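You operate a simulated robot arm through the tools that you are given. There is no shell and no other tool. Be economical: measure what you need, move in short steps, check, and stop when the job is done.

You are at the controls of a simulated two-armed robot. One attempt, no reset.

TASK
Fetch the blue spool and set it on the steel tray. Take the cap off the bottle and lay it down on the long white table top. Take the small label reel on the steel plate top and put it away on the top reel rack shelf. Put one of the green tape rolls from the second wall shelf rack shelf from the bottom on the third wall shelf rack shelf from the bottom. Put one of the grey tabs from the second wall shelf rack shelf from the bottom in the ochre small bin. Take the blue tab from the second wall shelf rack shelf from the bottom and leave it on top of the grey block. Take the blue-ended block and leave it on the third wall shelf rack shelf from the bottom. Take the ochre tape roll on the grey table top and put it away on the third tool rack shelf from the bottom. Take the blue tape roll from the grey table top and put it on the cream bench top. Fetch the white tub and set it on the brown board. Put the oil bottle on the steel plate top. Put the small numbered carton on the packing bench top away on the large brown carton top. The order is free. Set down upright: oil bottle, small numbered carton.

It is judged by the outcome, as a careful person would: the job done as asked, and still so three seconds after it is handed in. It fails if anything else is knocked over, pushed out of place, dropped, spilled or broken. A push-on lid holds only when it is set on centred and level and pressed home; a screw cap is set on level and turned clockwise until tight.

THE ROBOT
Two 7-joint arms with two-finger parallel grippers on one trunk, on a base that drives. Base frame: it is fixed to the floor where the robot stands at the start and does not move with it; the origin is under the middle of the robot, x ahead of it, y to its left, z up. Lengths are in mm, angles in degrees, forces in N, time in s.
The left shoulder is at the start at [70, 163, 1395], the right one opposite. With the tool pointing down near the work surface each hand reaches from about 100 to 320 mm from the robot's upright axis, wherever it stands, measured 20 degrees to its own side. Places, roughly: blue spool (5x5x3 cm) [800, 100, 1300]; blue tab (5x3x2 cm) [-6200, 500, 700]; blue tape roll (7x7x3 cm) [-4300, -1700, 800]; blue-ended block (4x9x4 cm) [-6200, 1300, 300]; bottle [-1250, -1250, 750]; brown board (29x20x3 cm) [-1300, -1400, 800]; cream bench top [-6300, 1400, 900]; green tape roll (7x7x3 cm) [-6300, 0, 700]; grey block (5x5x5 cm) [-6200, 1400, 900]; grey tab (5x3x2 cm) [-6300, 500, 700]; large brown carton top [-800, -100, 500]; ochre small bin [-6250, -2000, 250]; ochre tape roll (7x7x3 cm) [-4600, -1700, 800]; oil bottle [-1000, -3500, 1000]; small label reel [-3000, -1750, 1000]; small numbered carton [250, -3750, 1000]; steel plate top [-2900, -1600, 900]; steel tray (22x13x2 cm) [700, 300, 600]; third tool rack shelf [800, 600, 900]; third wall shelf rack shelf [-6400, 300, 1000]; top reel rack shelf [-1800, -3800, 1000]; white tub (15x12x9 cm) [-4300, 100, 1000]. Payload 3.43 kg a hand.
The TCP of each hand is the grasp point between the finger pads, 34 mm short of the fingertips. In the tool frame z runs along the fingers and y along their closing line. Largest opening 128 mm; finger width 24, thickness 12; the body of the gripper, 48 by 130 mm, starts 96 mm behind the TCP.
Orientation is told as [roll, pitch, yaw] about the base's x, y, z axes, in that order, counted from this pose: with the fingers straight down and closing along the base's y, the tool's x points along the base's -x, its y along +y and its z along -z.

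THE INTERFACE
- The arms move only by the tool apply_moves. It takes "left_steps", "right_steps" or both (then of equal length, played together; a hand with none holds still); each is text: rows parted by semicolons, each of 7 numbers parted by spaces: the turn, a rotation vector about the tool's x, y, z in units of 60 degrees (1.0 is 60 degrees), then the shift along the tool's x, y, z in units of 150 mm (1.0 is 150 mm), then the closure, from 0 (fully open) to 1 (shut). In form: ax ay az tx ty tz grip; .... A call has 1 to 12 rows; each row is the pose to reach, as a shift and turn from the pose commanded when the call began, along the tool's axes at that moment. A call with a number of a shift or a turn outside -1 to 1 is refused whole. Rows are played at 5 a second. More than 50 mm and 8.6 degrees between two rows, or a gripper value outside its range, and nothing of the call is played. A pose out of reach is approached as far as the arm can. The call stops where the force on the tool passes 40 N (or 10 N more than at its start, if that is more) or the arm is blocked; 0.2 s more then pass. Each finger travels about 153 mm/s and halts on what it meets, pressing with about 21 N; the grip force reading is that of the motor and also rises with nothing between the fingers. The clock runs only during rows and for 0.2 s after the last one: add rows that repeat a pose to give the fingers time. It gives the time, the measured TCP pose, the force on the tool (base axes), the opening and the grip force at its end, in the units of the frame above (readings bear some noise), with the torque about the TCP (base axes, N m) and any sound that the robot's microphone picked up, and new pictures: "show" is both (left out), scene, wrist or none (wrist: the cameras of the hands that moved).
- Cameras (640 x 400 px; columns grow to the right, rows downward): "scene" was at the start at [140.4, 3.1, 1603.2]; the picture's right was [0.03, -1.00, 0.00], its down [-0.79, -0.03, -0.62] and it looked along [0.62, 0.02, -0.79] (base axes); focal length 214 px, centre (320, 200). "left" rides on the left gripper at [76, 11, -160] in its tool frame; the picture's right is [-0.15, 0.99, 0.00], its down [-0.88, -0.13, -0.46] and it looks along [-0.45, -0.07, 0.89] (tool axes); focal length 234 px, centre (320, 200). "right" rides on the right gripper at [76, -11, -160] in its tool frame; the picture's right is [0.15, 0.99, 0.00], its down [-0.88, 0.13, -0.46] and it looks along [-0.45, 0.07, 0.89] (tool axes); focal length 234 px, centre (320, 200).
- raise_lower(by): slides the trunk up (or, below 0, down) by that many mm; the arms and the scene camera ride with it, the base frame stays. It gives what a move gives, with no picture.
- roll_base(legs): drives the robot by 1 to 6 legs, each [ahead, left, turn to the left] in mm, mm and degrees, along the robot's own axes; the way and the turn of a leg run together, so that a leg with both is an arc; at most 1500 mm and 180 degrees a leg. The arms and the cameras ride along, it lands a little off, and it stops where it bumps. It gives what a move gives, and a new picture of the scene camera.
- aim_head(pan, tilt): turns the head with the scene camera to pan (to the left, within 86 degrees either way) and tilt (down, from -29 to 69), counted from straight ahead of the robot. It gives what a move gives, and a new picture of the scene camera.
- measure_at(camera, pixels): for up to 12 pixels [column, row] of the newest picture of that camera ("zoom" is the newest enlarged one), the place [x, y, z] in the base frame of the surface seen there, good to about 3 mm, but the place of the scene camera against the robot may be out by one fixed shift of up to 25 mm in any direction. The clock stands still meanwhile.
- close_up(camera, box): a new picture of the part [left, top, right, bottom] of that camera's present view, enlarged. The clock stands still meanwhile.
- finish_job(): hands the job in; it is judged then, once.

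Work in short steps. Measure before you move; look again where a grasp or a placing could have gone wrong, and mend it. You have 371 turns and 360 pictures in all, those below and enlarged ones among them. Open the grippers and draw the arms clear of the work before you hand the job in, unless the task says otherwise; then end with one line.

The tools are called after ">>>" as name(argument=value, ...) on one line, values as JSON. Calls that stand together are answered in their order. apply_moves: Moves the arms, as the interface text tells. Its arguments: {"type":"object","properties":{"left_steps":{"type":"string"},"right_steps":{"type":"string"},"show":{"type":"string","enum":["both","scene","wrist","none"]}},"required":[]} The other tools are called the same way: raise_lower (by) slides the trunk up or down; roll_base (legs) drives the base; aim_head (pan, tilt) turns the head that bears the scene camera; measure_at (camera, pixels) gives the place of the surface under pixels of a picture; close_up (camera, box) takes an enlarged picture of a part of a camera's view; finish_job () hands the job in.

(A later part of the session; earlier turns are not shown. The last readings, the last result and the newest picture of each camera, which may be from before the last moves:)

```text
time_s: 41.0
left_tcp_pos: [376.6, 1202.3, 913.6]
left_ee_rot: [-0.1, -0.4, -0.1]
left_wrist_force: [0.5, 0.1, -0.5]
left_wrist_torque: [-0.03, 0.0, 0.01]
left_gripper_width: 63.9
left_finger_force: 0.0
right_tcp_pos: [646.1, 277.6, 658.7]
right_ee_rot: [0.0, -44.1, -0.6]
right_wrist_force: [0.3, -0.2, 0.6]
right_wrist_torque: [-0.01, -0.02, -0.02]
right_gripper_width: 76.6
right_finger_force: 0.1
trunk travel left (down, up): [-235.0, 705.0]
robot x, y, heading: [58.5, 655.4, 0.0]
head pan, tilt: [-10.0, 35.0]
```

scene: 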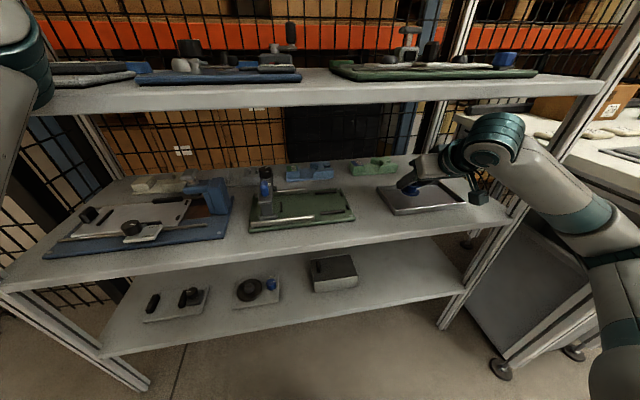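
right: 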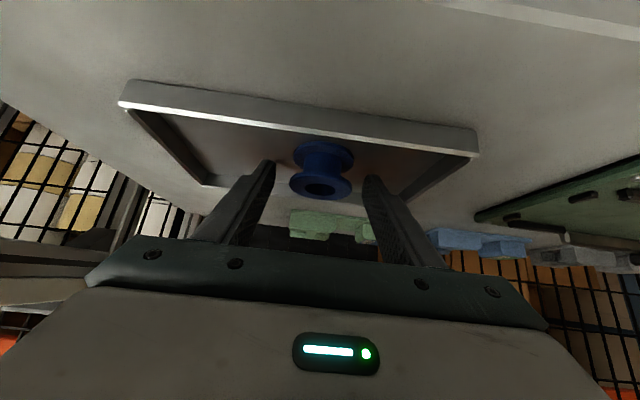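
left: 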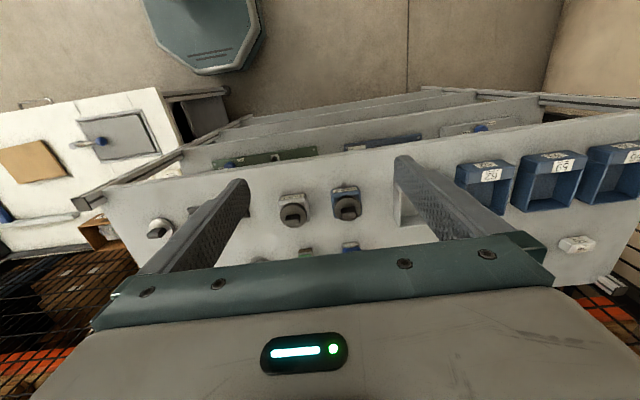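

Released. Retract along the tool, then back off.

>>> apply_moves(right_steps="0 0 0 0 0 -0.25 0.4; 0 0 0 0 0 -0.5 0.4; 0 0 0 0 0 -0.75 0.4; 0 0 0 0 0 -0.75 0.4", show="wrist")

>>> roll_base(legs=[[-250, 0, 0]])

```text
time_s: 42.0
left_tcp_pos: [375.8, 1201.8, 913.6]
left_ee_rot: [-0.1, -0.4, -0.1]
left_wrist_force: [-0.2, 0.9, 0.1]
left_wrist_torque: [0.01, -0.01, 0.01]
left_gripper_width: 64.0
left_finger_force: 0.2
right_tcp_pos: [566.1, 279.1, 740.8]
right_ee_rot: [-0.1, -44.1, -0.6]
right_wrist_force: [-0.2, -0.6, 0.8]
right_wrist_torque: [0.0, 0.03, -0.01]
right_gripper_width: 76.5
right_finger_force: 0.0
trunk travel left (down, up): [-235.0, 705.0]
robot x, y, heading: [55.1, 661.9, -0.2]
head pan, tilt: [-10.0, 35.0]
```

right: 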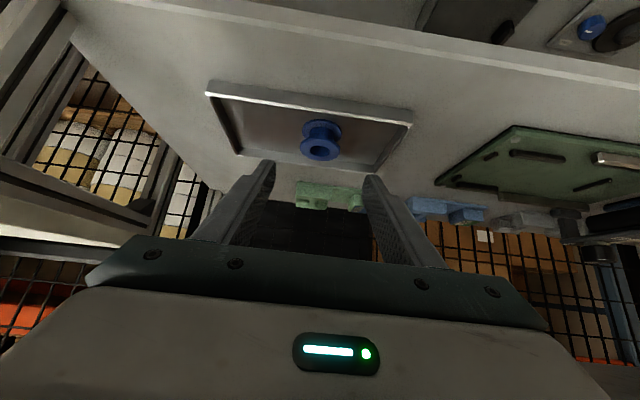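

```text
time_s: 43.8
left_tcp_pos: [129.4, 1202.1, 911.1]
left_ee_rot: [-0.1, -0.1, -0.1]
left_wrist_force: [0.2, -0.2, -0.6]
left_wrist_torque: [0.02, -0.03, 0.01]
left_gripper_width: 64.1
left_finger_force: 0.1
right_tcp_pos: [319.9, 277.9, 737.3]
right_ee_rot: [0.0, -44.0, -0.6]
right_wrist_force: [-0.5, 0.4, 0.9]
right_wrist_torque: [-0.02, -0.03, -0.02]
right_gripper_width: 76.9
right_finger_force: 0.0
trunk travel left (down, up): [-235.0, 705.0]
robot x, y, heading: [-191.2, 660.3, -0.3]
head pan, tilt: [-10.0, 35.0]
```

scene: 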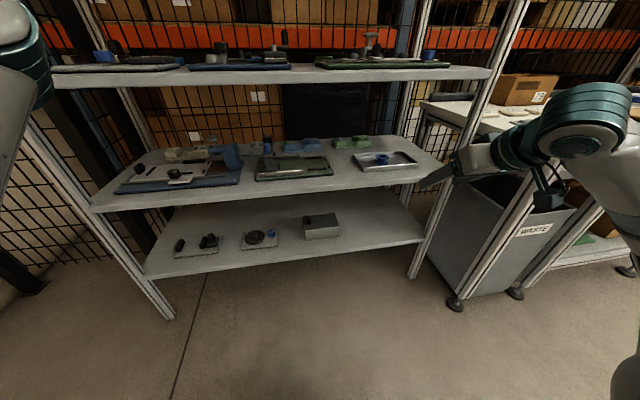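

The spool stands in the tray. Now I raise the trunk and turn to the right (facing −y) to map the room.

>>> raise_lower(by=400)

>>> aim_head(pan=0, tilt=25)

>>> roll_base(legs=[[-150, 0, 0], [0, 0, -110]])

>>> aim_head(pan=-60, tilt=25)

```text
time_s: 47.7
left_tcp_pos: [129.6, 1200.2, 1311.5]
left_ee_rot: [0.0, 0.0, -0.1]
left_wrist_force: [-0.5, 0.5, -0.7]
left_wrist_torque: [-0.02, -0.01, -0.02]
left_gripper_width: 64.0
left_finger_force: 0.0
right_tcp_pos: [320.8, 279.7, 1137.7]
right_ee_rot: [0.1, -43.8, -0.6]
right_wrist_force: [0.4, 0.2, -0.1]
right_wrist_torque: [0.0, 0.02, -0.02]
right_gripper_width: 76.6
right_finger_force: 0.0
trunk travel left (down, up): [-635.0, 305.0]
robot x, y, heading: [-189.3, 663.7, -0.2]
head pan, tilt: [-10.0, 35.0]
```

```text
time_s: 48.4
left_tcp_pos: [130.1, 1201.3, 1312.5]
left_ee_rot: [-0.1, 0.0, 0.0]
left_wrist_force: [-1.6, -0.2, -0.2]
left_wrist_torque: [-0.01, -0.01, 0.0]
left_gripper_width: 63.8
left_finger_force: 0.1
right_tcp_pos: [319.9, 280.6, 1138.5]
right_ee_rot: [-0.1, -43.8, -0.6]
right_wrist_force: [0.9, 0.0, 0.1]
right_wrist_torque: [-0.02, -0.01, 0.01]
right_gripper_width: 76.7
right_finger_force: 0.0
trunk travel left (down, up): [-635.0, 305.0]
robot x, y, heading: [-190.3, 657.3, -0.1]
head pan, tilt: [0.0, 25.0]
```

scene: 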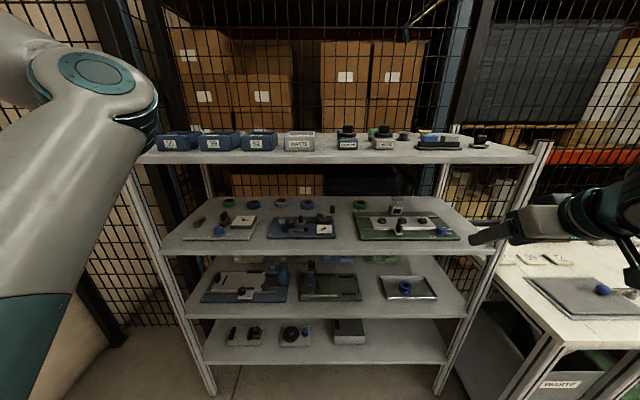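

```text
time_s: 54.4
left_tcp_pos: [54.6, 170.1, 1311.5]
left_ee_rot: [-0.2, 0.0, -110.2]
left_wrist_force: [0.5, -0.6, -0.7]
left_wrist_torque: [0.0, 0.03, -0.02]
left_gripper_width: 64.0
left_finger_force: 0.1
right_tcp_pos: [-876.7, 310.4, 1137.8]
right_ee_rot: [0.0, -43.8, -110.8]
right_wrist_force: [0.3, 0.3, -0.6]
right_wrist_torque: [0.01, 0.01, 0.01]
right_gripper_width: 76.5
right_finger_force: 0.0
trunk travel left (down, up): [-635.0, 305.0]
robot x, y, heading: [-339.8, 658.6, -110.0]
head pan, tilt: [0.0, 25.0]
```

scene: 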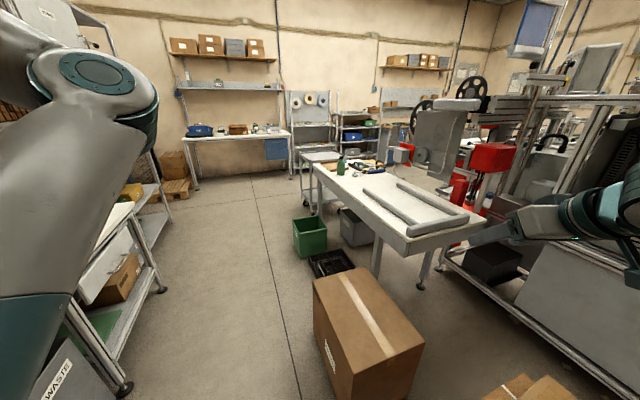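

```text
time_s: 55.7
left_tcp_pos: [54.9, 170.2, 1312.0]
left_ee_rot: [0.0, 0.0, -110.4]
left_wrist_force: [-0.1, -0.4, -0.1]
left_wrist_torque: [0.02, 0.01, -0.01]
left_gripper_width: 63.9
left_finger_force: 0.0
right_tcp_pos: [-876.4, 311.2, 1138.6]
right_ee_rot: [-0.1, -43.9, -110.8]
right_wrist_force: [0.2, 0.4, 0.3]
right_wrist_torque: [0.01, 0.0, 0.01]
right_gripper_width: 76.9
right_finger_force: 0.2
trunk travel left (down, up): [-635.0, 305.0]
robot x, y, heading: [-341.7, 662.3, -110.0]
head pan, tilt: [-60.0, 25.0]
```

scene: 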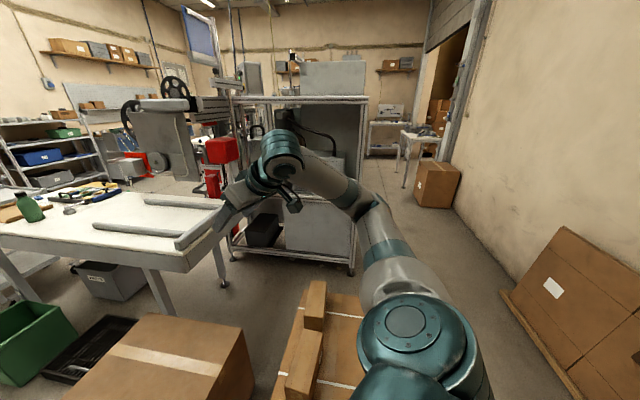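

I measure the passage points in this view, then turn the head forward again and measure there.

>>> measure_at(camera="scene", pixels=[[185, 268], [215, 230], [30, 210], [230, 255], [350, 270], [175, 350], [260, 395], [405, 185], [440, 205], [505, 295], [60, 160], [30, 245]])

>>> aim_head(pan=0, tilt=25)

```text
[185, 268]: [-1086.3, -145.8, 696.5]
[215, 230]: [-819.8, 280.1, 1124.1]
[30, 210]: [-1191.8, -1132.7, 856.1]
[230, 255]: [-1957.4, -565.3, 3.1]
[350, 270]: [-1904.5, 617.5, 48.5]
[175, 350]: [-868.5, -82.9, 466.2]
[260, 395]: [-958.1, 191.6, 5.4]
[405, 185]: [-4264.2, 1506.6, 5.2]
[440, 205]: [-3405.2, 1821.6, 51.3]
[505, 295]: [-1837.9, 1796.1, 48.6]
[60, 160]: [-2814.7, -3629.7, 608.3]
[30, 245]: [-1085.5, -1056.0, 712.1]
```

```text
time_s: 57.0
left_tcp_pos: [54.7, 169.8, 1311.5]
left_ee_rot: [-0.2, 0.0, -110.3]
left_wrist_force: [-0.5, -0.2, -0.1]
left_wrist_torque: [0.01, -0.01, -0.01]
left_gripper_width: 64.0
left_finger_force: 0.0
right_tcp_pos: [-876.7, 310.5, 1137.6]
right_ee_rot: [0.0, -43.9, -110.9]
right_wrist_force: [-0.5, 0.1, 0.2]
right_wrist_torque: [0.0, 0.02, 0.0]
right_gripper_width: 76.8
right_finger_force: 0.1
trunk travel left (down, up): [-635.0, 305.0]
robot x, y, heading: [-339.9, 663.6, -110.4]
head pan, tilt: [0.0, 25.0]
```

scene: 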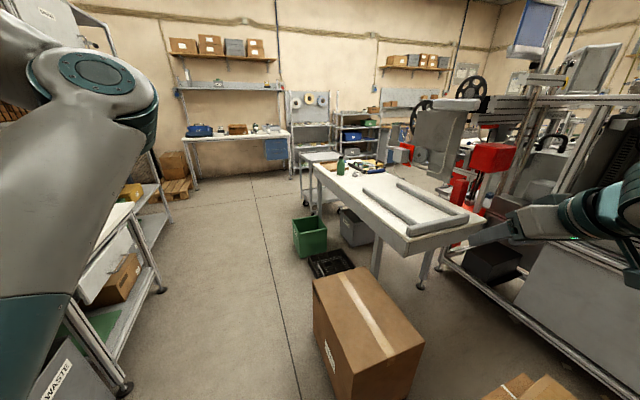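

>>> measure_at(camera="scene", pixels=[[408, 240], [318, 178], [340, 168], [374, 290], [327, 250], [315, 280], [420, 350], [290, 130], [200, 190], [165, 290], [130, 385], [306, 205]])

>>> close_up(camera="scene", box=[150, 70, 420, 230])

```text
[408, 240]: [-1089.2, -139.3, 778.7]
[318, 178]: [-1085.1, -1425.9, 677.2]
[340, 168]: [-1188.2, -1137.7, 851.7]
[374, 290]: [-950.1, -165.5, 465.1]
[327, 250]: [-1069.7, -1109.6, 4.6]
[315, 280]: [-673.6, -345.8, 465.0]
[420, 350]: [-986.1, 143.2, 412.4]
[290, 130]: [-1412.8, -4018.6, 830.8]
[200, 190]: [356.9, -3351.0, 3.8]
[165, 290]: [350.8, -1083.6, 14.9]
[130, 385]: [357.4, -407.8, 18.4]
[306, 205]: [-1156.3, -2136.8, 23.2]
```

```text
2.37 times, centred on (285, 150) of scene
```

zoom: 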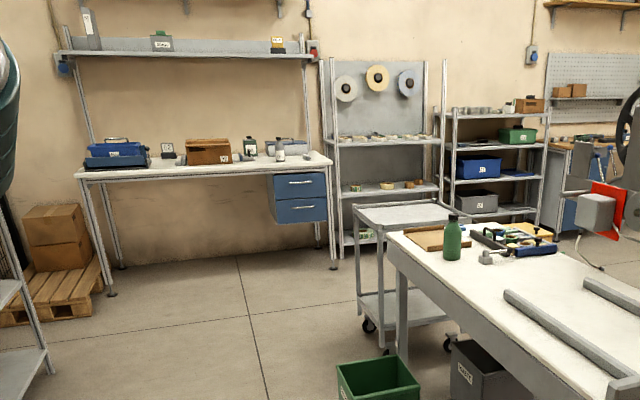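

The aisle x≈−670…350 leads to the packing bench at y≈−3700. I measure the green bin, bring the left hand in, and drive down the aisle.

>>> measure_at(camera="scene", pixels=[[293, 222], [300, 258], [326, 216], [318, 248], [312, 262], [325, 282], [355, 268], [345, 250]])

>>> apply_moves(left_steps="0 0 0 0 -0.25 0 0.5; 0 0 0 0 -0.5 0 0.5; 0 0 0 0 -0.75 0 0.5; 0 0 0 0 -1 0 0.5", show="none")

>>> roll_base(legs=[[0, 0, 20.4], [700, 40, 0], [1400, 0, 0], [1000, 0, 0]])

```text
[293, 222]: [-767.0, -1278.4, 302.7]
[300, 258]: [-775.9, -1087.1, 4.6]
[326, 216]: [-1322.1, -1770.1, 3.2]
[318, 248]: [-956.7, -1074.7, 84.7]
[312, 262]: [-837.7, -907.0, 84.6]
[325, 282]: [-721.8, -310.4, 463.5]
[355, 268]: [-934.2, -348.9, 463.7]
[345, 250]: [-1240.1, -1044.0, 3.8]
```

```text
time_s: 58.0
left_tcp_pos: [-90.4, 224.1, 1314.8]
left_ee_rot: [0.1, 0.0, -110.3]
left_wrist_force: [-0.4, -0.1, 0.2]
left_wrist_torque: [-0.04, -0.02, 0.03]
left_gripper_width: 64.2
left_finger_force: 0.0
right_tcp_pos: [-878.2, 312.0, 1136.0]
right_ee_rot: [0.3, -43.6, -110.9]
right_wrist_force: [-0.4, -0.1, 0.4]
right_wrist_torque: [0.02, -0.01, 0.02]
right_gripper_width: 76.5
right_finger_force: 0.1
trunk travel left (down, up): [-635.0, 305.0]
robot x, y, heading: [-341.9, 661.4, -110.1]
head pan, tilt: [0.0, 25.0]
```

```text
time_s: 74.3
left_tcp_pos: [154.4, -2752.1, 1312.2]
left_ee_rot: [0.0, 0.0, -87.9]
left_wrist_force: [-0.1, -0.2, 0.1]
left_wrist_torque: [0.0, -0.01, 0.01]
left_gripper_width: 64.1
left_finger_force: 0.1
right_tcp_pos: [-608.9, -2969.6, 1138.5]
right_ee_rot: [0.0, -43.8, -88.5]
right_wrist_force: [0.4, -0.1, -0.8]
right_wrist_torque: [0.02, 0.04, 0.02]
right_gripper_width: 76.6
right_finger_force: 0.0
trunk travel left (down, up): [-635.0, 305.0]
robot x, y, heading: [-245.6, -2440.8, -87.9]
head pan, tilt: [0.0, 25.0]
```

scene: 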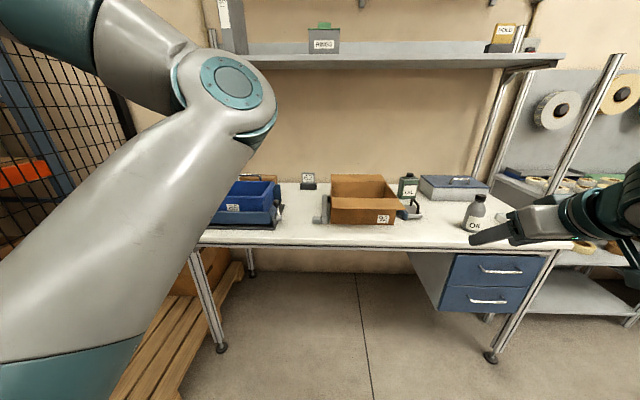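

>>> close_up(camera="scene", box=[190, 130, 510, 260])

>>> measure_at(camera="scene", pixels=[[308, 173], [308, 187], [262, 178], [407, 178], [475, 198], [473, 228], [380, 220], [250, 238], [480, 245], [210, 243], [410, 230], [550, 60]])

```text
2.00 times, centred on (350, 195) of scene
```

zoom: 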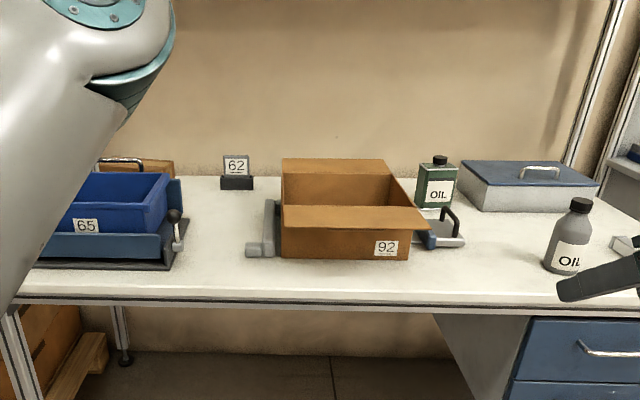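

```text
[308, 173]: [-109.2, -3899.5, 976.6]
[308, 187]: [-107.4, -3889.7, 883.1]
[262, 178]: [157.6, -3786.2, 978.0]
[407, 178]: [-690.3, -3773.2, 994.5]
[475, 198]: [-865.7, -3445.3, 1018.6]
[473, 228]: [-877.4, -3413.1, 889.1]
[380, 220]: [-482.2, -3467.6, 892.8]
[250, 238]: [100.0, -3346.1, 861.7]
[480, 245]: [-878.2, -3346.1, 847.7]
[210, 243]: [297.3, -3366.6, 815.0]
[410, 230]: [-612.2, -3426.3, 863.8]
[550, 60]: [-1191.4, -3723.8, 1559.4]
```

The small carton sits behind the blue bin at about (158,−3786, top 978). I drive closer so that the left hand can reach it, raising the trunk for clearance.

>>> raise_lower(by=150)

>>> roll_base(legs=[[0, 230, -2], [500, 0, 0]])

>>> aim_head(pan=15, tilt=40)

```text
time_s: 76.0
left_tcp_pos: [154.4, -2752.7, 1462.7]
left_ee_rot: [-0.2, -0.1, -88.0]
left_wrist_force: [0.7, -0.3, -0.2]
left_wrist_torque: [-0.03, 0.01, 0.0]
left_gripper_width: 63.9
left_finger_force: 0.2
right_tcp_pos: [-609.9, -2970.2, 1288.0]
right_ee_rot: [0.0, -43.7, -88.4]
right_wrist_force: [-1.0, 0.0, 0.2]
right_wrist_torque: [-0.01, -0.02, -0.01]
right_gripper_width: 76.9
right_finger_force: 0.0
trunk travel left (down, up): [-785.0, 155.0]
robot x, y, heading: [-251.4, -2443.4, -87.9]
head pan, tilt: [0.0, 25.0]
```

```text
time_s: 80.3
left_tcp_pos: [375.7, -3256.6, 1463.5]
left_ee_rot: [-0.1, -0.1, -90.1]
left_wrist_force: [0.7, 0.1, 0.8]
left_wrist_torque: [0.02, 0.02, -0.01]
left_gripper_width: 64.0
left_finger_force: 0.2
right_tcp_pos: [-397.2, -3445.6, 1288.6]
right_ee_rot: [0.0, -43.9, -90.5]
right_wrist_force: [0.1, 0.5, -0.3]
right_wrist_torque: [-0.02, 0.03, 0.03]
right_gripper_width: 76.9
right_finger_force: 0.1
trunk travel left (down, up): [-785.0, 155.0]
robot x, y, heading: [-19.0, -2934.1, -89.9]
head pan, tilt: [0.0, 25.0]
```

scene: 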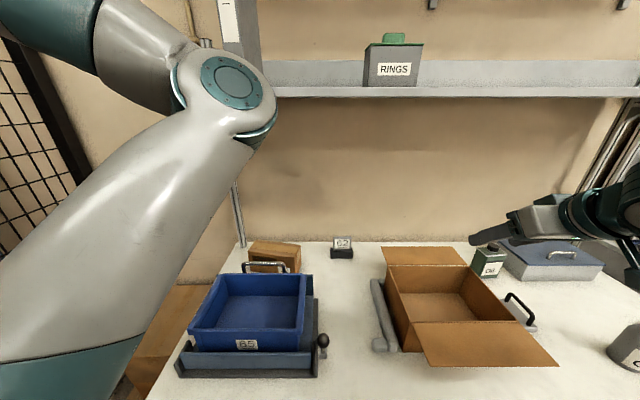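

```text
time_s: 81.1
left_tcp_pos: [376.3, -3259.1, 1463.3]
left_ee_rot: [-0.1, 0.1, -90.0]
left_wrist_force: [0.3, 0.3, 0.6]
left_wrist_torque: [0.02, -0.01, -0.01]
left_gripper_width: 64.1
left_finger_force: 0.0
right_tcp_pos: [-396.7, -3448.8, 1287.2]
right_ee_rot: [-0.1, -43.8, -90.5]
right_wrist_force: [0.0, -0.1, 0.2]
right_wrist_torque: [0.02, 0.01, 0.01]
right_gripper_width: 76.7
right_finger_force: 0.1
trunk travel left (down, up): [-785.0, 155.0]
robot x, y, heading: [-15.3, -2936.0, -89.7]
head pan, tilt: [15.0, 40.0]
```

scene: 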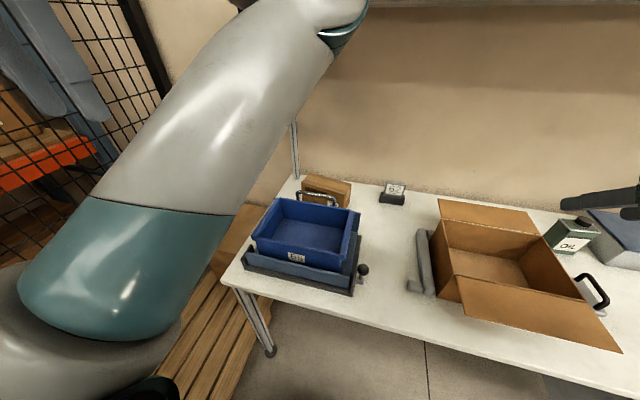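

>>> close_up(camera="scene", box=[240, 160, 400, 260])

>>> measure_at(camera="scene", pixels=[[305, 179], [330, 178], [350, 184], [347, 205], [330, 185], [345, 193], [318, 195], [352, 212], [300, 195], [340, 270], [360, 220]])

```text
4.00 times, centred on (320, 210) of scene
```

zoom: 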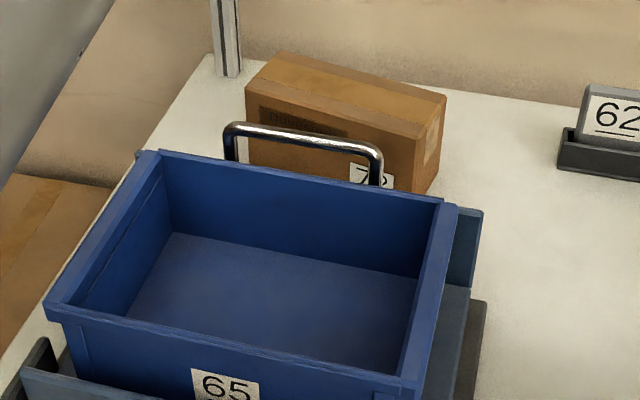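

```text
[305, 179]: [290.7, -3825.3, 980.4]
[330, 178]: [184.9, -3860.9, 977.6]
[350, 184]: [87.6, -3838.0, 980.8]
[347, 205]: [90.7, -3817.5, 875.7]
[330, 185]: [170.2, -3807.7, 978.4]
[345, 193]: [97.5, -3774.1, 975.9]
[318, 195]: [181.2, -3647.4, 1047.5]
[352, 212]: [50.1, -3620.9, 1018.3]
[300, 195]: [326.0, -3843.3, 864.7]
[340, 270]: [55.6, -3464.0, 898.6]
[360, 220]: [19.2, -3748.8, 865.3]
```

The carton spans x 88–290, y −3774…−3850, z 865–980. I'll need the fingers to close along base y, hand vertical. I check the pallet's edge and the wall gap, and start turning the left hand's yaw by +60°.

>>> measure_at(camera="scene", pixels=[[245, 370], [262, 345], [270, 352], [235, 285], [300, 170], [340, 165], [420, 160]])

>>> apply_moves(left_steps="0 0 0.125 0 0 0 0; 0 0 0.25 0 0 0 0; 0 0 0.375 0 0 0 0; 0 0 0.5 0 0 0 0; 0 0 0.625 0 0 0 0; 0 0 0.75 0 0 0 0; 0 0 0.875 0 0 0 0; 0 0 1 0 0 0 0", show="none")

```text
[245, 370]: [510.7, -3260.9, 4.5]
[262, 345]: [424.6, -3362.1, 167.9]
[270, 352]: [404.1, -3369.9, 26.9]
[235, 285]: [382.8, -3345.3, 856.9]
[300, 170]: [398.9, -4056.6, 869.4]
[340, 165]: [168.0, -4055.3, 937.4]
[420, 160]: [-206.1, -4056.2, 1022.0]
```

```text
time_s: 82.9
left_tcp_pos: [375.5, -3257.9, 1460.9]
left_ee_rot: [0.0, -0.2, -150.2]
left_wrist_force: [-1.0, -0.3, -0.3]
left_wrist_torque: [0.0, 0.01, -0.01]
left_gripper_width: 127.8
left_finger_force: 0.0
right_tcp_pos: [-395.8, -3447.4, 1287.3]
right_ee_rot: [-0.1, -43.8, -90.5]
right_wrist_force: [0.3, -0.3, -0.8]
right_wrist_torque: [-0.02, -0.01, 0.03]
right_gripper_width: 76.7
right_finger_force: 0.1
trunk travel left (down, up): [-785.0, 155.0]
robot x, y, heading: [-17.2, -2937.1, -90.2]
head pan, tilt: [15.0, 40.0]
```

The left hand yaws fine. I finish the remaining 30° and lift the right hand 200 mm clear of the open box at the same time.

>>> apply_moves(left_steps="0 0 0.1 0 0 0 0; 0 0 0.2 0 0 0 0; 0 0 0.3 0 0 0 0; 0 0 0.4 0 0 0 0; 0 0 0.5 0 0 0 0; 0 0 0.5 0 0 0 0", right_steps="0 0 0 -0.2 0 -0.2 0.4; 0 0 0 -0.4 0 -0.4 0.4; 0 0 0 -0.6 0 -0.6 0.4; 0 0 0 -0.8 0 -0.8 0.4; 0 0 0 -1 0 -1 0.4; 0 0 0 -1 0 -1 0.4", show="none")

>>> roll_base(legs=[[180, 0, 0]])

>>> raise_lower(by=-150)

>>> apply_moves(left_steps="0 0 0 -0.2 -0.2 0 0; 0 0 0 -0.4 -0.4 0 0; 0 0 0 -0.6 -0.6 0 0; 0 0 0 -0.8 -0.8 0 0; 0 0 0 -1 -1 0 0; 0 0 0 -1 -1 0 0", show="wrist")

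```text
time_s: 84.3
left_tcp_pos: [373.9, -3257.7, 1463.0]
left_ee_rot: [0.0, -0.1, 179.8]
left_wrist_force: [0.2, 0.7, -0.8]
left_wrist_torque: [-0.01, 0.0, 0.03]
left_gripper_width: 128.0
left_finger_force: 0.1
right_tcp_pos: [-398.1, -3451.7, 1498.0]
right_ee_rot: [0.0, -43.7, -90.5]
right_wrist_force: [0.1, -0.5, -0.1]
right_wrist_torque: [0.01, -0.04, -0.02]
right_gripper_width: 77.0
right_finger_force: 0.2
trunk travel left (down, up): [-785.0, 155.0]
robot x, y, heading: [-17.3, -2935.9, -89.9]
head pan, tilt: [15.0, 40.0]
```

```text
time_s: 85.8
left_tcp_pos: [376.2, -3432.1, 1464.7]
left_ee_rot: [0.2, -0.1, -180.0]
left_wrist_force: [-0.4, 1.0, 0.0]
left_wrist_torque: [-0.02, -0.05, -0.02]
left_gripper_width: 128.0
left_finger_force: 0.1
right_tcp_pos: [-394.9, -3627.9, 1501.0]
right_ee_rot: [0.0, -44.0, -90.4]
right_wrist_force: [-0.1, 0.9, -0.2]
right_wrist_torque: [-0.02, 0.01, -0.02]
right_gripper_width: 76.7
right_finger_force: 0.0
trunk travel left (down, up): [-785.0, 155.0]
robot x, y, heading: [-12.7, -3115.2, -89.7]
head pan, tilt: [15.0, 40.0]
```

scene: 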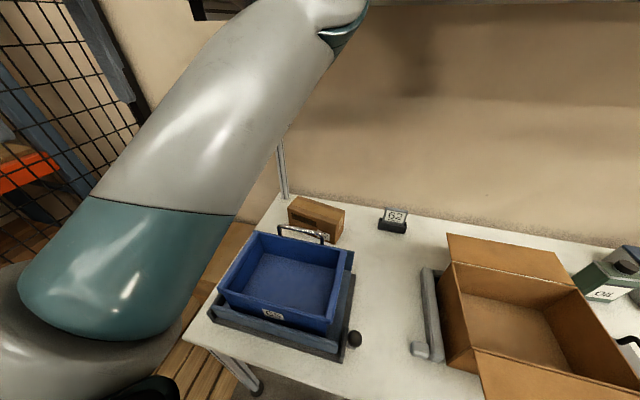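

```text
time_s: 87.5
left_tcp_pos: [376.8, -3434.8, 1313.1]
left_ee_rot: [0.1, -0.1, -180.0]
left_wrist_force: [0.8, -1.0, 0.1]
left_wrist_torque: [-0.02, 0.0, 0.02]
left_gripper_width: 127.8
left_finger_force: 0.1
right_tcp_pos: [-395.6, -3631.1, 1348.7]
right_ee_rot: [0.0, -43.8, -90.3]
right_wrist_force: [-0.2, 0.1, -0.5]
right_wrist_torque: [0.03, 0.01, 0.04]
right_gripper_width: 76.7
right_finger_force: 0.1
trunk travel left (down, up): [-635.0, 305.0]
robot x, y, heading: [-14.7, -3114.3, -90.2]
head pan, tilt: [15.0, 40.0]
```

```text
time_s: 88.9
left_tcp_pos: [229.3, -3279.7, 1309.0]
left_ee_rot: [0.0, -0.1, -180.0]
left_wrist_force: [-0.1, 0.0, 0.4]
left_wrist_torque: [0.0, 0.02, 0.04]
left_gripper_width: 128.0
left_finger_force: 0.2
left hand out of reach, approached as far as the arm can: row 2, 3, 4, 5, 6
right_tcp_pos: [-395.5, -3632.8, 1349.9]
right_ee_rot: [0.0, -43.8, -90.4]
right_wrist_force: [0.6, -0.4, 0.3]
right_wrist_torque: [-0.02, -0.01, -0.01]
right_gripper_width: 76.8
right_finger_force: 0.1
trunk travel left (down, up): [-635.0, 305.0]
robot x, y, heading: [-14.8, -3116.0, -90.1]
head pan, tilt: [15.0, 40.0]
```

left: 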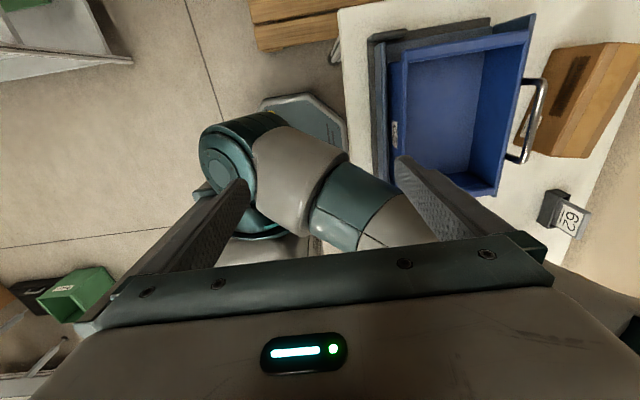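

I had the sign of the tool's y reversed (at yaw 180 it points to −y). I move the hand outward in −y by 300, then lower the trunk 200.

>>> apply_moves(left_steps="0 0 0 0 0.3 0 0; 0 0 0 0 0.6 0 0; 0 0 0 0 0.9 0 0; 0 0 0 0 1 0 0", show="none")

>>> apply_moves(left_steps="0 0 0 0 0.3 0 0; 0 0 0 0 0.6 0 0; 0 0 0 0 0.9 0 0; 0 0 0 0 1 0 0", show="none")

>>> raise_lower(by=-200)

>>> apply_moves(left_steps="0 0 0 0 0.3 0 0; 0 0 0 0 0.6 0 0; 0 0 0 0 0.6 0 0", show="both")

```text
time_s: 89.9
left_tcp_pos: [299.5, -3355.7, 1277.1]
left_ee_rot: [0.1, -0.1, -179.9]
left_wrist_force: [0.0, -0.2, 0.1]
left_wrist_torque: [0.0, 0.03, 0.0]
left_gripper_width: 128.1
left_finger_force: 0.1
left hand out of reach, approached as far as the arm can: row 1, 2, 3, 4
right_tcp_pos: [-396.0, -3631.1, 1349.3]
right_ee_rot: [0.0, -43.9, -90.4]
right_wrist_force: [0.0, -0.8, 0.8]
right_wrist_torque: [0.02, 0.02, -0.03]
right_gripper_width: 76.5
right_finger_force: 0.1
trunk travel left (down, up): [-635.0, 305.0]
robot x, y, heading: [-17.8, -3114.0, -89.9]
head pan, tilt: [15.0, 40.0]
```

```text
time_s: 90.9
left_tcp_pos: [371.4, -3495.2, 1274.2]
left_ee_rot: [0.1, 0.0, -179.9]
left_wrist_force: [-0.2, -0.2, 0.0]
left_wrist_torque: [0.03, -0.01, 0.0]
left_gripper_width: 127.9
left_finger_force: 0.1
left hand out of reach, approached as far as the arm can: row 1, 2, 3, 4
right_tcp_pos: [-395.3, -3632.4, 1348.3]
right_ee_rot: [0.0, -43.9, -90.4]
right_wrist_force: [-0.2, 0.3, -0.2]
right_wrist_torque: [0.0, 0.01, -0.04]
right_gripper_width: 76.9
right_finger_force: 0.0
trunk travel left (down, up): [-635.0, 305.0]
robot x, y, heading: [-17.8, -3117.2, -89.7]
head pan, tilt: [15.0, 40.0]
```

```text
time_s: 93.1
left_tcp_pos: [373.9, -3489.8, 1074.2]
left_ee_rot: [0.6, -0.2, 179.9]
left_wrist_force: [0.0, 0.6, -0.2]
left_wrist_torque: [0.0, -0.02, 0.01]
left_gripper_width: 128.0
left_finger_force: 0.0
right_tcp_pos: [-394.0, -3622.9, 1153.9]
right_ee_rot: [-0.2, -44.3, -90.4]
right_wrist_force: [0.0, 0.4, -0.3]
right_wrist_torque: [-0.01, -0.02, 0.02]
right_gripper_width: 76.7
right_finger_force: 0.0
trunk travel left (down, up): [-435.0, 505.0]
robot x, y, heading: [-14.6, -3112.1, -90.4]
head pan, tilt: [15.0, 40.0]
```

```text
time_s: 93.9
left_tcp_pos: [382.0, -3580.4, 1075.0]
left_ee_rot: [0.5, -0.2, -179.9]
left_wrist_force: [0.4, 0.1, 0.4]
left_wrist_torque: [0.01, 0.01, 0.03]
left_gripper_width: 128.2
left_finger_force: 0.0
left hand out of reach, approached as far as the arm can: row 1, 2, 3
right_tcp_pos: [-392.8, -3624.4, 1153.5]
right_ee_rot: [-0.1, -44.2, -90.2]
right_wrist_force: [-0.4, 1.6, 2.3]
right_wrist_torque: [0.02, 0.01, -0.05]
right_gripper_width: 77.0
right_finger_force: 0.1
trunk travel left (down, up): [-435.0, 505.0]
robot x, y, heading: [-14.4, -3116.7, -89.7]
head pan, tilt: [15.0, 40.0]
```

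scene: 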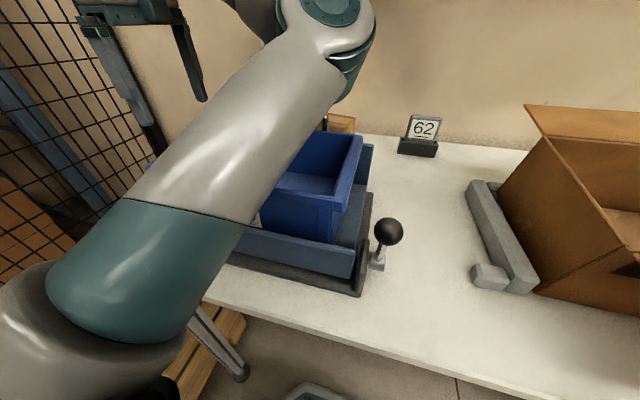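
left: 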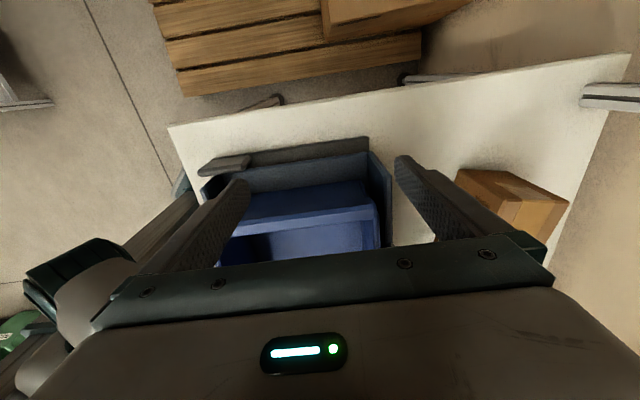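

The arm is against a joint limit with this yaw. I back the hand out and turn the yaw the other way (−180°), which should suit the left arm better.

>>> raise_lower(by=120)

>>> apply_moves(left_steps="0 0 0 0 -0.25 0 0; 0 0 -0.125 0 -0.5 0 0; 0 0 -0.25 0 -0.75 0 0; 0 0 -0.375 0 -1 0 0; 0 0 -0.5 0 -1 0 0; 0 0 -0.625 0 -1 0 0; 0 0 -0.75 0 -1 0 0; 0 0 -0.875 0 -1 0 0; 0 0 -1 0 -1 0 0", show="none")

>>> apply_moves(left_steps="0 0 -0.125 0 0 0 0; 0 0 -0.25 0 0 0 0; 0 0 -0.375 0 0 0 0; 0 0 -0.5 0 0 0 0; 0 0 -0.625 0 0 0 0; 0 0 -0.75 0 0 0 0; 0 0 -0.875 0 0 0 0; 0 0 -1 0 0 0 0", show="none")

>>> apply_moves(left_steps="0 0 -0.125 0 0 0 0; 0 0 -0.25 0 0 0 0; 0 0 -0.375 0 0 0 0; 0 0 -0.5 0 0 0 0; 0 0 -0.625 0 0 0 0; 0 0 -0.75 0 0 0 0; 0 0 -0.875 0 0 0 0; 0 0 -1 0 0 0 0", show="both")

```text
time_s: 95.4
left_tcp_pos: [378.6, -3586.0, 1192.6]
left_ee_rot: [0.1, -0.1, -179.9]
left_wrist_force: [-0.7, -0.9, 0.6]
left_wrist_torque: [0.01, 0.03, 0.01]
left_gripper_width: 128.2
left_finger_force: 0.0
right_tcp_pos: [-396.0, -3630.2, 1269.3]
right_ee_rot: [0.1, -43.9, -90.4]
right_wrist_force: [-0.2, -0.4, 0.3]
right_wrist_torque: [0.02, 0.0, 0.03]
right_gripper_width: 76.6
right_finger_force: 0.0
trunk travel left (down, up): [-555.0, 385.0]
robot x, y, heading: [-14.9, -3118.7, -89.8]
head pan, tilt: [15.0, 40.0]
```

```text
time_s: 97.4
left_tcp_pos: [378.6, -3435.5, 1193.3]
left_ee_rot: [0.0, 0.0, -119.8]
left_wrist_force: [-0.1, -0.7, -0.1]
left_wrist_torque: [0.0, -0.01, -0.02]
left_gripper_width: 127.9
left_finger_force: 0.0
right_tcp_pos: [-395.6, -3631.1, 1268.6]
right_ee_rot: [0.1, -43.9, -90.3]
right_wrist_force: [-0.2, -0.6, -0.7]
right_wrist_torque: [0.0, -0.02, 0.01]
right_gripper_width: 76.6
right_finger_force: 0.1
trunk travel left (down, up): [-555.0, 385.0]
robot x, y, heading: [-17.2, -3114.8, -89.7]
head pan, tilt: [15.0, 40.0]
```

```text
time_s: 99.2
left_tcp_pos: [377.9, -3435.3, 1193.0]
left_ee_rot: [-0.1, 0.1, -59.8]
left_wrist_force: [0.7, -0.6, 0.2]
left_wrist_torque: [0.02, -0.04, 0.01]
left_gripper_width: 128.1
left_finger_force: 0.1
right_tcp_pos: [-395.1, -3632.6, 1268.1]
right_ee_rot: [0.0, -43.8, -90.3]
right_wrist_force: [0.3, -0.4, -0.1]
right_wrist_torque: [-0.03, 0.0, -0.04]
right_gripper_width: 76.9
right_finger_force: 0.0
trunk travel left (down, up): [-555.0, 385.0]
robot x, y, heading: [-13.1, -3114.5, -89.8]
head pan, tilt: [15.0, 40.0]
```

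```text
time_s: 101.0
left_tcp_pos: [378.0, -3436.2, 1192.6]
left_ee_rot: [-0.1, 0.1, 0.2]
left_wrist_force: [0.3, -1.5, -0.5]
left_wrist_torque: [0.01, 0.01, 0.0]
left_gripper_width: 128.0
left_finger_force: 0.0
right_tcp_pos: [-395.4, -3632.2, 1268.9]
right_ee_rot: [0.0, -44.0, -90.4]
right_wrist_force: [-0.6, 0.8, -0.9]
right_wrist_torque: [-0.02, 0.0, 0.01]
right_gripper_width: 76.7
right_finger_force: 0.1
trunk travel left (down, up): [-555.0, 385.0]
robot x, y, heading: [-15.7, -3116.0, -89.6]
head pan, tilt: [15.0, 40.0]
```

scene: 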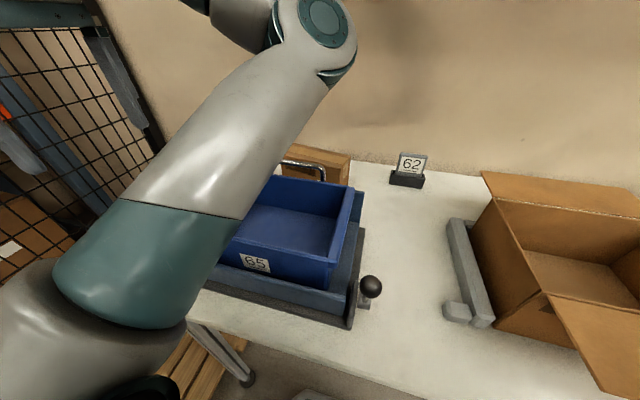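
left: 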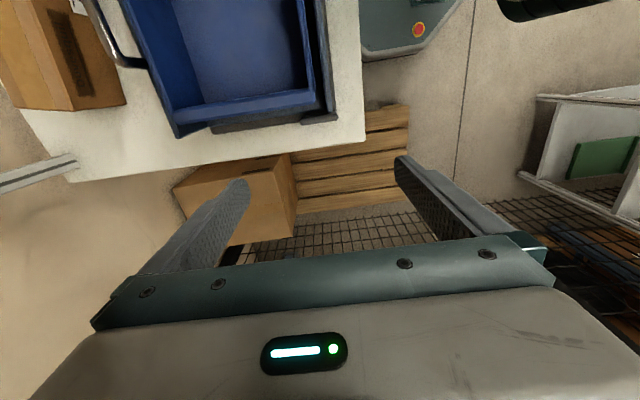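

Yaw is now 0. I move the hand towards the carton: −x and −y, in two calls.

>>> apply_moves(left_steps="0 0 0 0.25 -0.15 0 0; 0 0 0 0.5 -0.3 0 0; 0 0 0 0.75 -0.45 0 0; 0 0 0 1 -0.6 0 0; 0 0 0 1 -0.6 0 0", show="none")

>>> apply_moves(left_steps="0 0 0 0.1 -0.25 0 0; 0 0 0 0.2 -0.5 0 0; 0 0 0 0.25 -0.75 0 0; 0 0 0 0.25 -1 0 0; 0 0 0 0.25 -1 0 0", show="both")

```text
time_s: 102.2
left_tcp_pos: [367.0, -3485.9, 1178.3]
left_ee_rot: [-0.1, 0.1, 0.1]
left_wrist_force: [0.1, 0.6, -0.3]
left_wrist_torque: [0.0, -0.01, 0.01]
left_gripper_width: 127.9
left_finger_force: 0.1
left hand out of reach, approached as far as the arm can: row 1, 2, 3, 4, 5
right_tcp_pos: [-395.6, -3631.1, 1268.8]
right_ee_rot: [0.0, -43.9, -90.4]
right_wrist_force: [0.4, 0.4, -0.2]
right_wrist_torque: [0.01, 0.01, 0.0]
right_gripper_width: 76.7
right_finger_force: 0.1
trunk travel left (down, up): [-555.0, 385.0]
robot x, y, heading: [-18.6, -3113.4, -89.9]
head pan, tilt: [15.0, 40.0]
```

```text
time_s: 103.4
left_tcp_pos: [381.7, -3546.7, 1158.3]
left_ee_rot: [0.0, 0.1, -0.1]
left_wrist_force: [0.3, 0.2, 0.7]
left_wrist_torque: [-0.04, -0.04, 0.02]
left_gripper_width: 127.9
left_finger_force: 0.0
left hand out of reach, approached as far as the arm can: row 1, 2, 3, 4, 5
right_tcp_pos: [-396.7, -3631.3, 1269.1]
right_ee_rot: [0.0, -43.8, -90.5]
right_wrist_force: [0.1, 0.3, 0.4]
right_wrist_torque: [-0.01, 0.0, -0.03]
right_gripper_width: 76.8
right_finger_force: 0.0
trunk travel left (down, up): [-555.0, 385.0]
robot x, y, heading: [-13.3, -3116.7, -90.1]
head pan, tilt: [15.0, 40.0]
```

scene: 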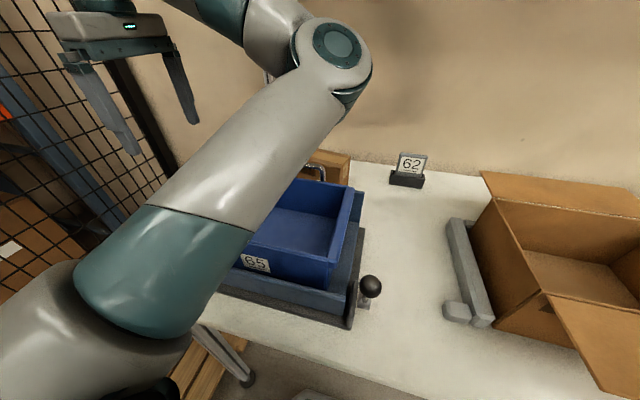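
left: 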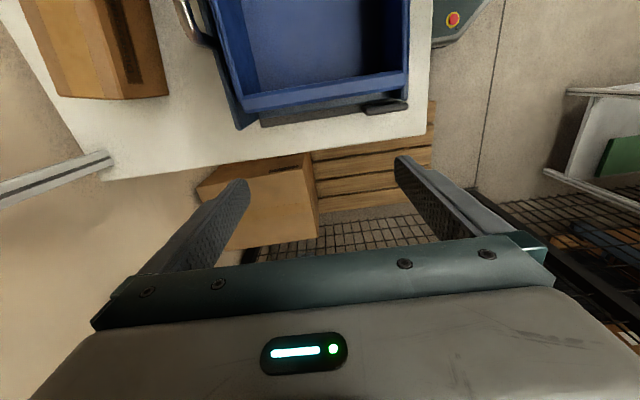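

The left arm's elbow sits on the inner side and blocks inward reach, so I'll use the right arm (elbow outside). I draw the left hand back and turn the right hand vertical, then to yaw 0.

>>> apply_moves(left_steps="0 0 0 0 0.25 0 0; 0 0 0 0 0.5 0 0; 0 0 0 0 0.75 0 0; 0 0 0 0 1 0 0; 0 0 0.12 0 1 0 0; 0 0 0.24 0 1 0 0; 0 0 0.36 0 1 0 0", right_steps="0 0.1 0 0 0 0 0; 0 0.2 0 0 0 0 0; 0 0.3 0 0 0 0 0; 0 0.4 0 0 0 0 0; 0 0.5 0 0 0 0 0; 0 0.62 0 0 0 0 0; 0 0.733 0 0 0 0 0", show="none")

>>> apply_moves(left_steps="0 0 0.14 0 0 0 0; 0 0 0.28 0 0 0 0; 0 0 0.42 0 0 0 0; 0 0 0.56 0 0 0 0; 0 0 0.7 0 0 0 0; 0 0 0.84 0 0 0 0; 0 0 0.98 0 0 0 0; 0 0 1 0 0 0 0", right_steps="0 0 -0.14 0 0 0 0; 0 0 -0.28 0 0 0 0; 0 0 -0.42 0 0 0 0; 0 0 -0.56 0 0 0 0; 0 0 -0.7 0 0 0 0; 0 0 -0.84 0 0 0 0; 0 0 -0.98 0 0 0 0; 0 0 -1 0 0 0 0", show="none")

>>> apply_moves(right_steps="0 0 -0.14 0 0 0 0; 0 0 -0.28 0 0 0 0; 0 0 -0.42 0 0 0 0; 0 0 -0.5 0 0 0 0", show="both")

```text
time_s: 105.0
left_tcp_pos: [383.5, -3396.6, 1158.6]
left_ee_rot: [-0.1, 0.1, -21.7]
left_wrist_force: [-0.5, -0.2, 0.6]
left_wrist_torque: [0.01, 0.04, 0.01]
left_gripper_width: 128.1
left_finger_force: 0.0
right_tcp_pos: [-395.1, -3631.3, 1270.4]
right_ee_rot: [0.0, 0.2, -90.4]
right_wrist_force: [-0.6, -0.2, -0.3]
right_wrist_torque: [0.01, 0.02, 0.02]
right_gripper_width: 127.8
right_finger_force: 0.0
trunk travel left (down, up): [-555.0, 385.0]
robot x, y, heading: [-19.7, -3114.2, -90.1]
head pan, tilt: [15.0, 40.0]
```

```text
time_s: 106.8
left_tcp_pos: [382.8, -3395.8, 1158.3]
left_ee_rot: [-0.1, 0.0, -81.7]
left_wrist_force: [-0.2, 0.0, -0.1]
left_wrist_torque: [-0.01, -0.01, -0.01]
left_gripper_width: 127.9
left_finger_force: 0.1
right_tcp_pos: [-396.3, -3630.6, 1268.5]
right_ee_rot: [0.2, 0.1, -30.3]
right_wrist_force: [-1.0, -1.0, -0.1]
right_wrist_torque: [0.0, 0.03, 0.01]
right_gripper_width: 127.8
right_finger_force: 0.1
trunk travel left (down, up): [-555.0, 385.0]
robot x, y, heading: [-13.7, -3116.4, -90.1]
head pan, tilt: [15.0, 40.0]
```

```text
time_s: 107.8
left_tcp_pos: [382.0, -3394.6, 1158.3]
left_ee_rot: [-0.1, -0.1, -81.4]
left_wrist_force: [-0.5, 0.0, -0.7]
left_wrist_torque: [0.01, -0.02, -0.01]
left_gripper_width: 128.1
left_finger_force: 0.0
right_tcp_pos: [-396.0, -3631.8, 1269.3]
right_ee_rot: [0.1, 0.0, -0.3]
right_wrist_force: [0.5, 0.7, -0.6]
right_wrist_torque: [0.0, -0.01, 0.02]
right_gripper_width: 128.0
right_finger_force: 0.0
trunk travel left (down, up): [-555.0, 385.0]
robot x, y, heading: [-18.3, -3117.0, -90.0]
head pan, tilt: [15.0, 40.0]
```

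scene: 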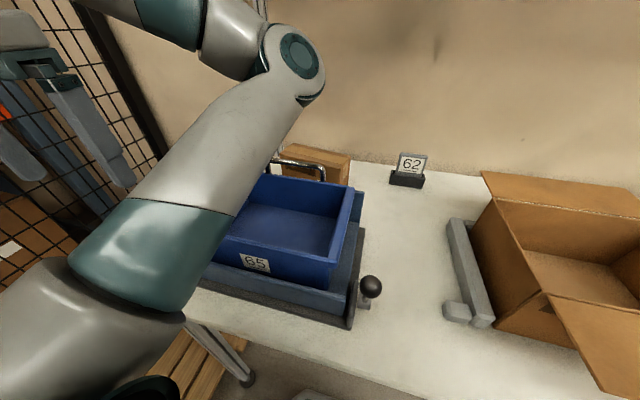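
right: 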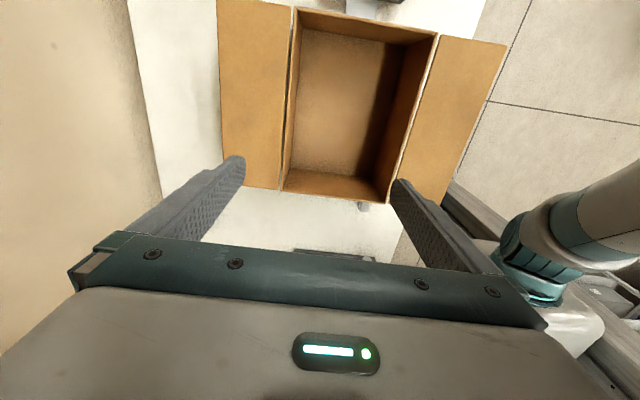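

The left elbow hangs over the bench where the right hand must go. I back the robot off 300 and pull the left hand back by 300 to tuck it.

>>> roll_base(legs=[[-300, 0, 0]])

>>> apply_moves(left_steps="0 0 0 0.3 0 0 0.5; 0 0 0 0.6 0 0 0.5; 0 0 0 0.9 0 0 0.5; 0 0 0 1 0 0 0.5", show="none")

>>> apply_moves(left_steps="0 0 0 0.3 0 0 0.5; 0 0 0 0.6 0 0 0.5; 0 0 0 0.9 0 0 0.5; 0 0 0 1 0 0 0.5", show="scene")

```text
time_s: 109.8
left_tcp_pos: [382.8, -3096.0, 1158.6]
left_ee_rot: [0.0, -0.1, -81.4]
left_wrist_force: [0.1, 0.2, -1.2]
left_wrist_torque: [-0.05, -0.03, -0.03]
left_gripper_width: 128.0
left_finger_force: 0.1
right_tcp_pos: [-395.2, -3334.1, 1268.3]
right_ee_rot: [0.1, 0.0, -0.3]
right_wrist_force: [0.6, 0.6, 0.5]
right_wrist_torque: [-0.02, 0.0, 0.02]
right_gripper_width: 128.0
right_finger_force: 0.1
trunk travel left (down, up): [-555.0, 385.0]
robot x, y, heading: [-16.8, -2819.3, -89.9]
head pan, tilt: [15.0, 40.0]
```

scene: 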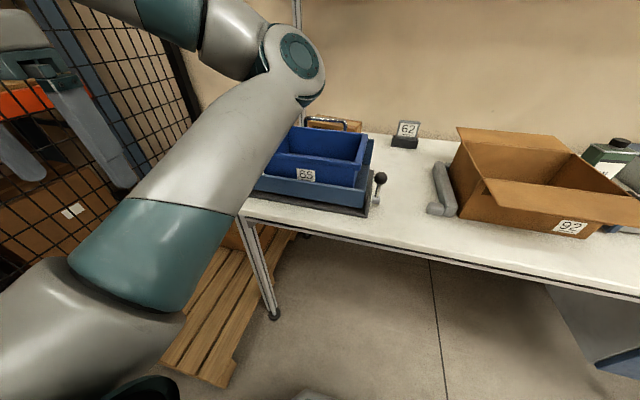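

```text
time_s: 110.8
left_tcp_pos: [360.9, -2947.3, 1158.5]
left_ee_rot: [-0.1, -0.1, -81.5]
left_wrist_force: [0.8, -0.3, 0.0]
left_wrist_torque: [0.0, 0.0, 0.01]
left_gripper_width: 63.8
left_finger_force: 0.1
right_tcp_pos: [-394.9, -3334.2, 1269.8]
right_ee_rot: [0.1, 0.0, -0.2]
right_wrist_force: [0.1, -0.5, -0.7]
right_wrist_torque: [0.0, 0.0, -0.02]
right_gripper_width: 127.7
right_finger_force: 0.0
trunk travel left (down, up): [-555.0, 385.0]
robot x, y, heading: [-16.6, -2817.0, -89.5]
head pan, tilt: [15.0, 40.0]
```

```text
time_s: 111.8
left_tcp_pos: [338.7, -2799.8, 1158.4]
left_ee_rot: [0.0, 0.0, -81.4]
left_wrist_force: [-0.5, 0.5, 0.6]
left_wrist_torque: [0.0, -0.02, -0.03]
left_gripper_width: 63.8
left_finger_force: 0.0
right_tcp_pos: [-394.5, -3334.8, 1269.2]
right_ee_rot: [0.1, 0.1, -0.3]
right_wrist_force: [0.7, -0.5, 0.6]
right_wrist_torque: [-0.03, 0.01, 0.02]
right_gripper_width: 128.1
right_finger_force: 0.1
trunk travel left (down, up): [-555.0, 385.0]
robot x, y, heading: [-19.5, -2817.9, -90.1]
head pan, tilt: [15.0, 40.0]
```

scene: 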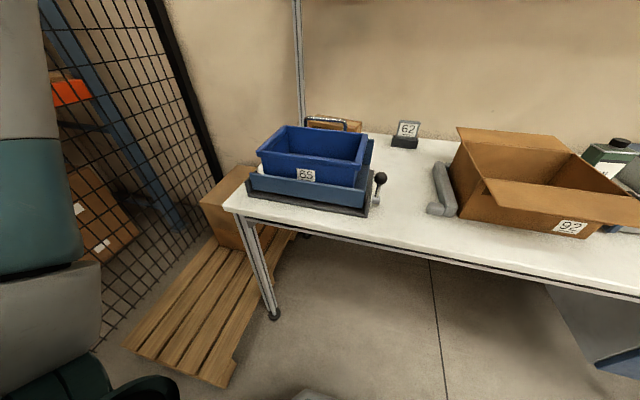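

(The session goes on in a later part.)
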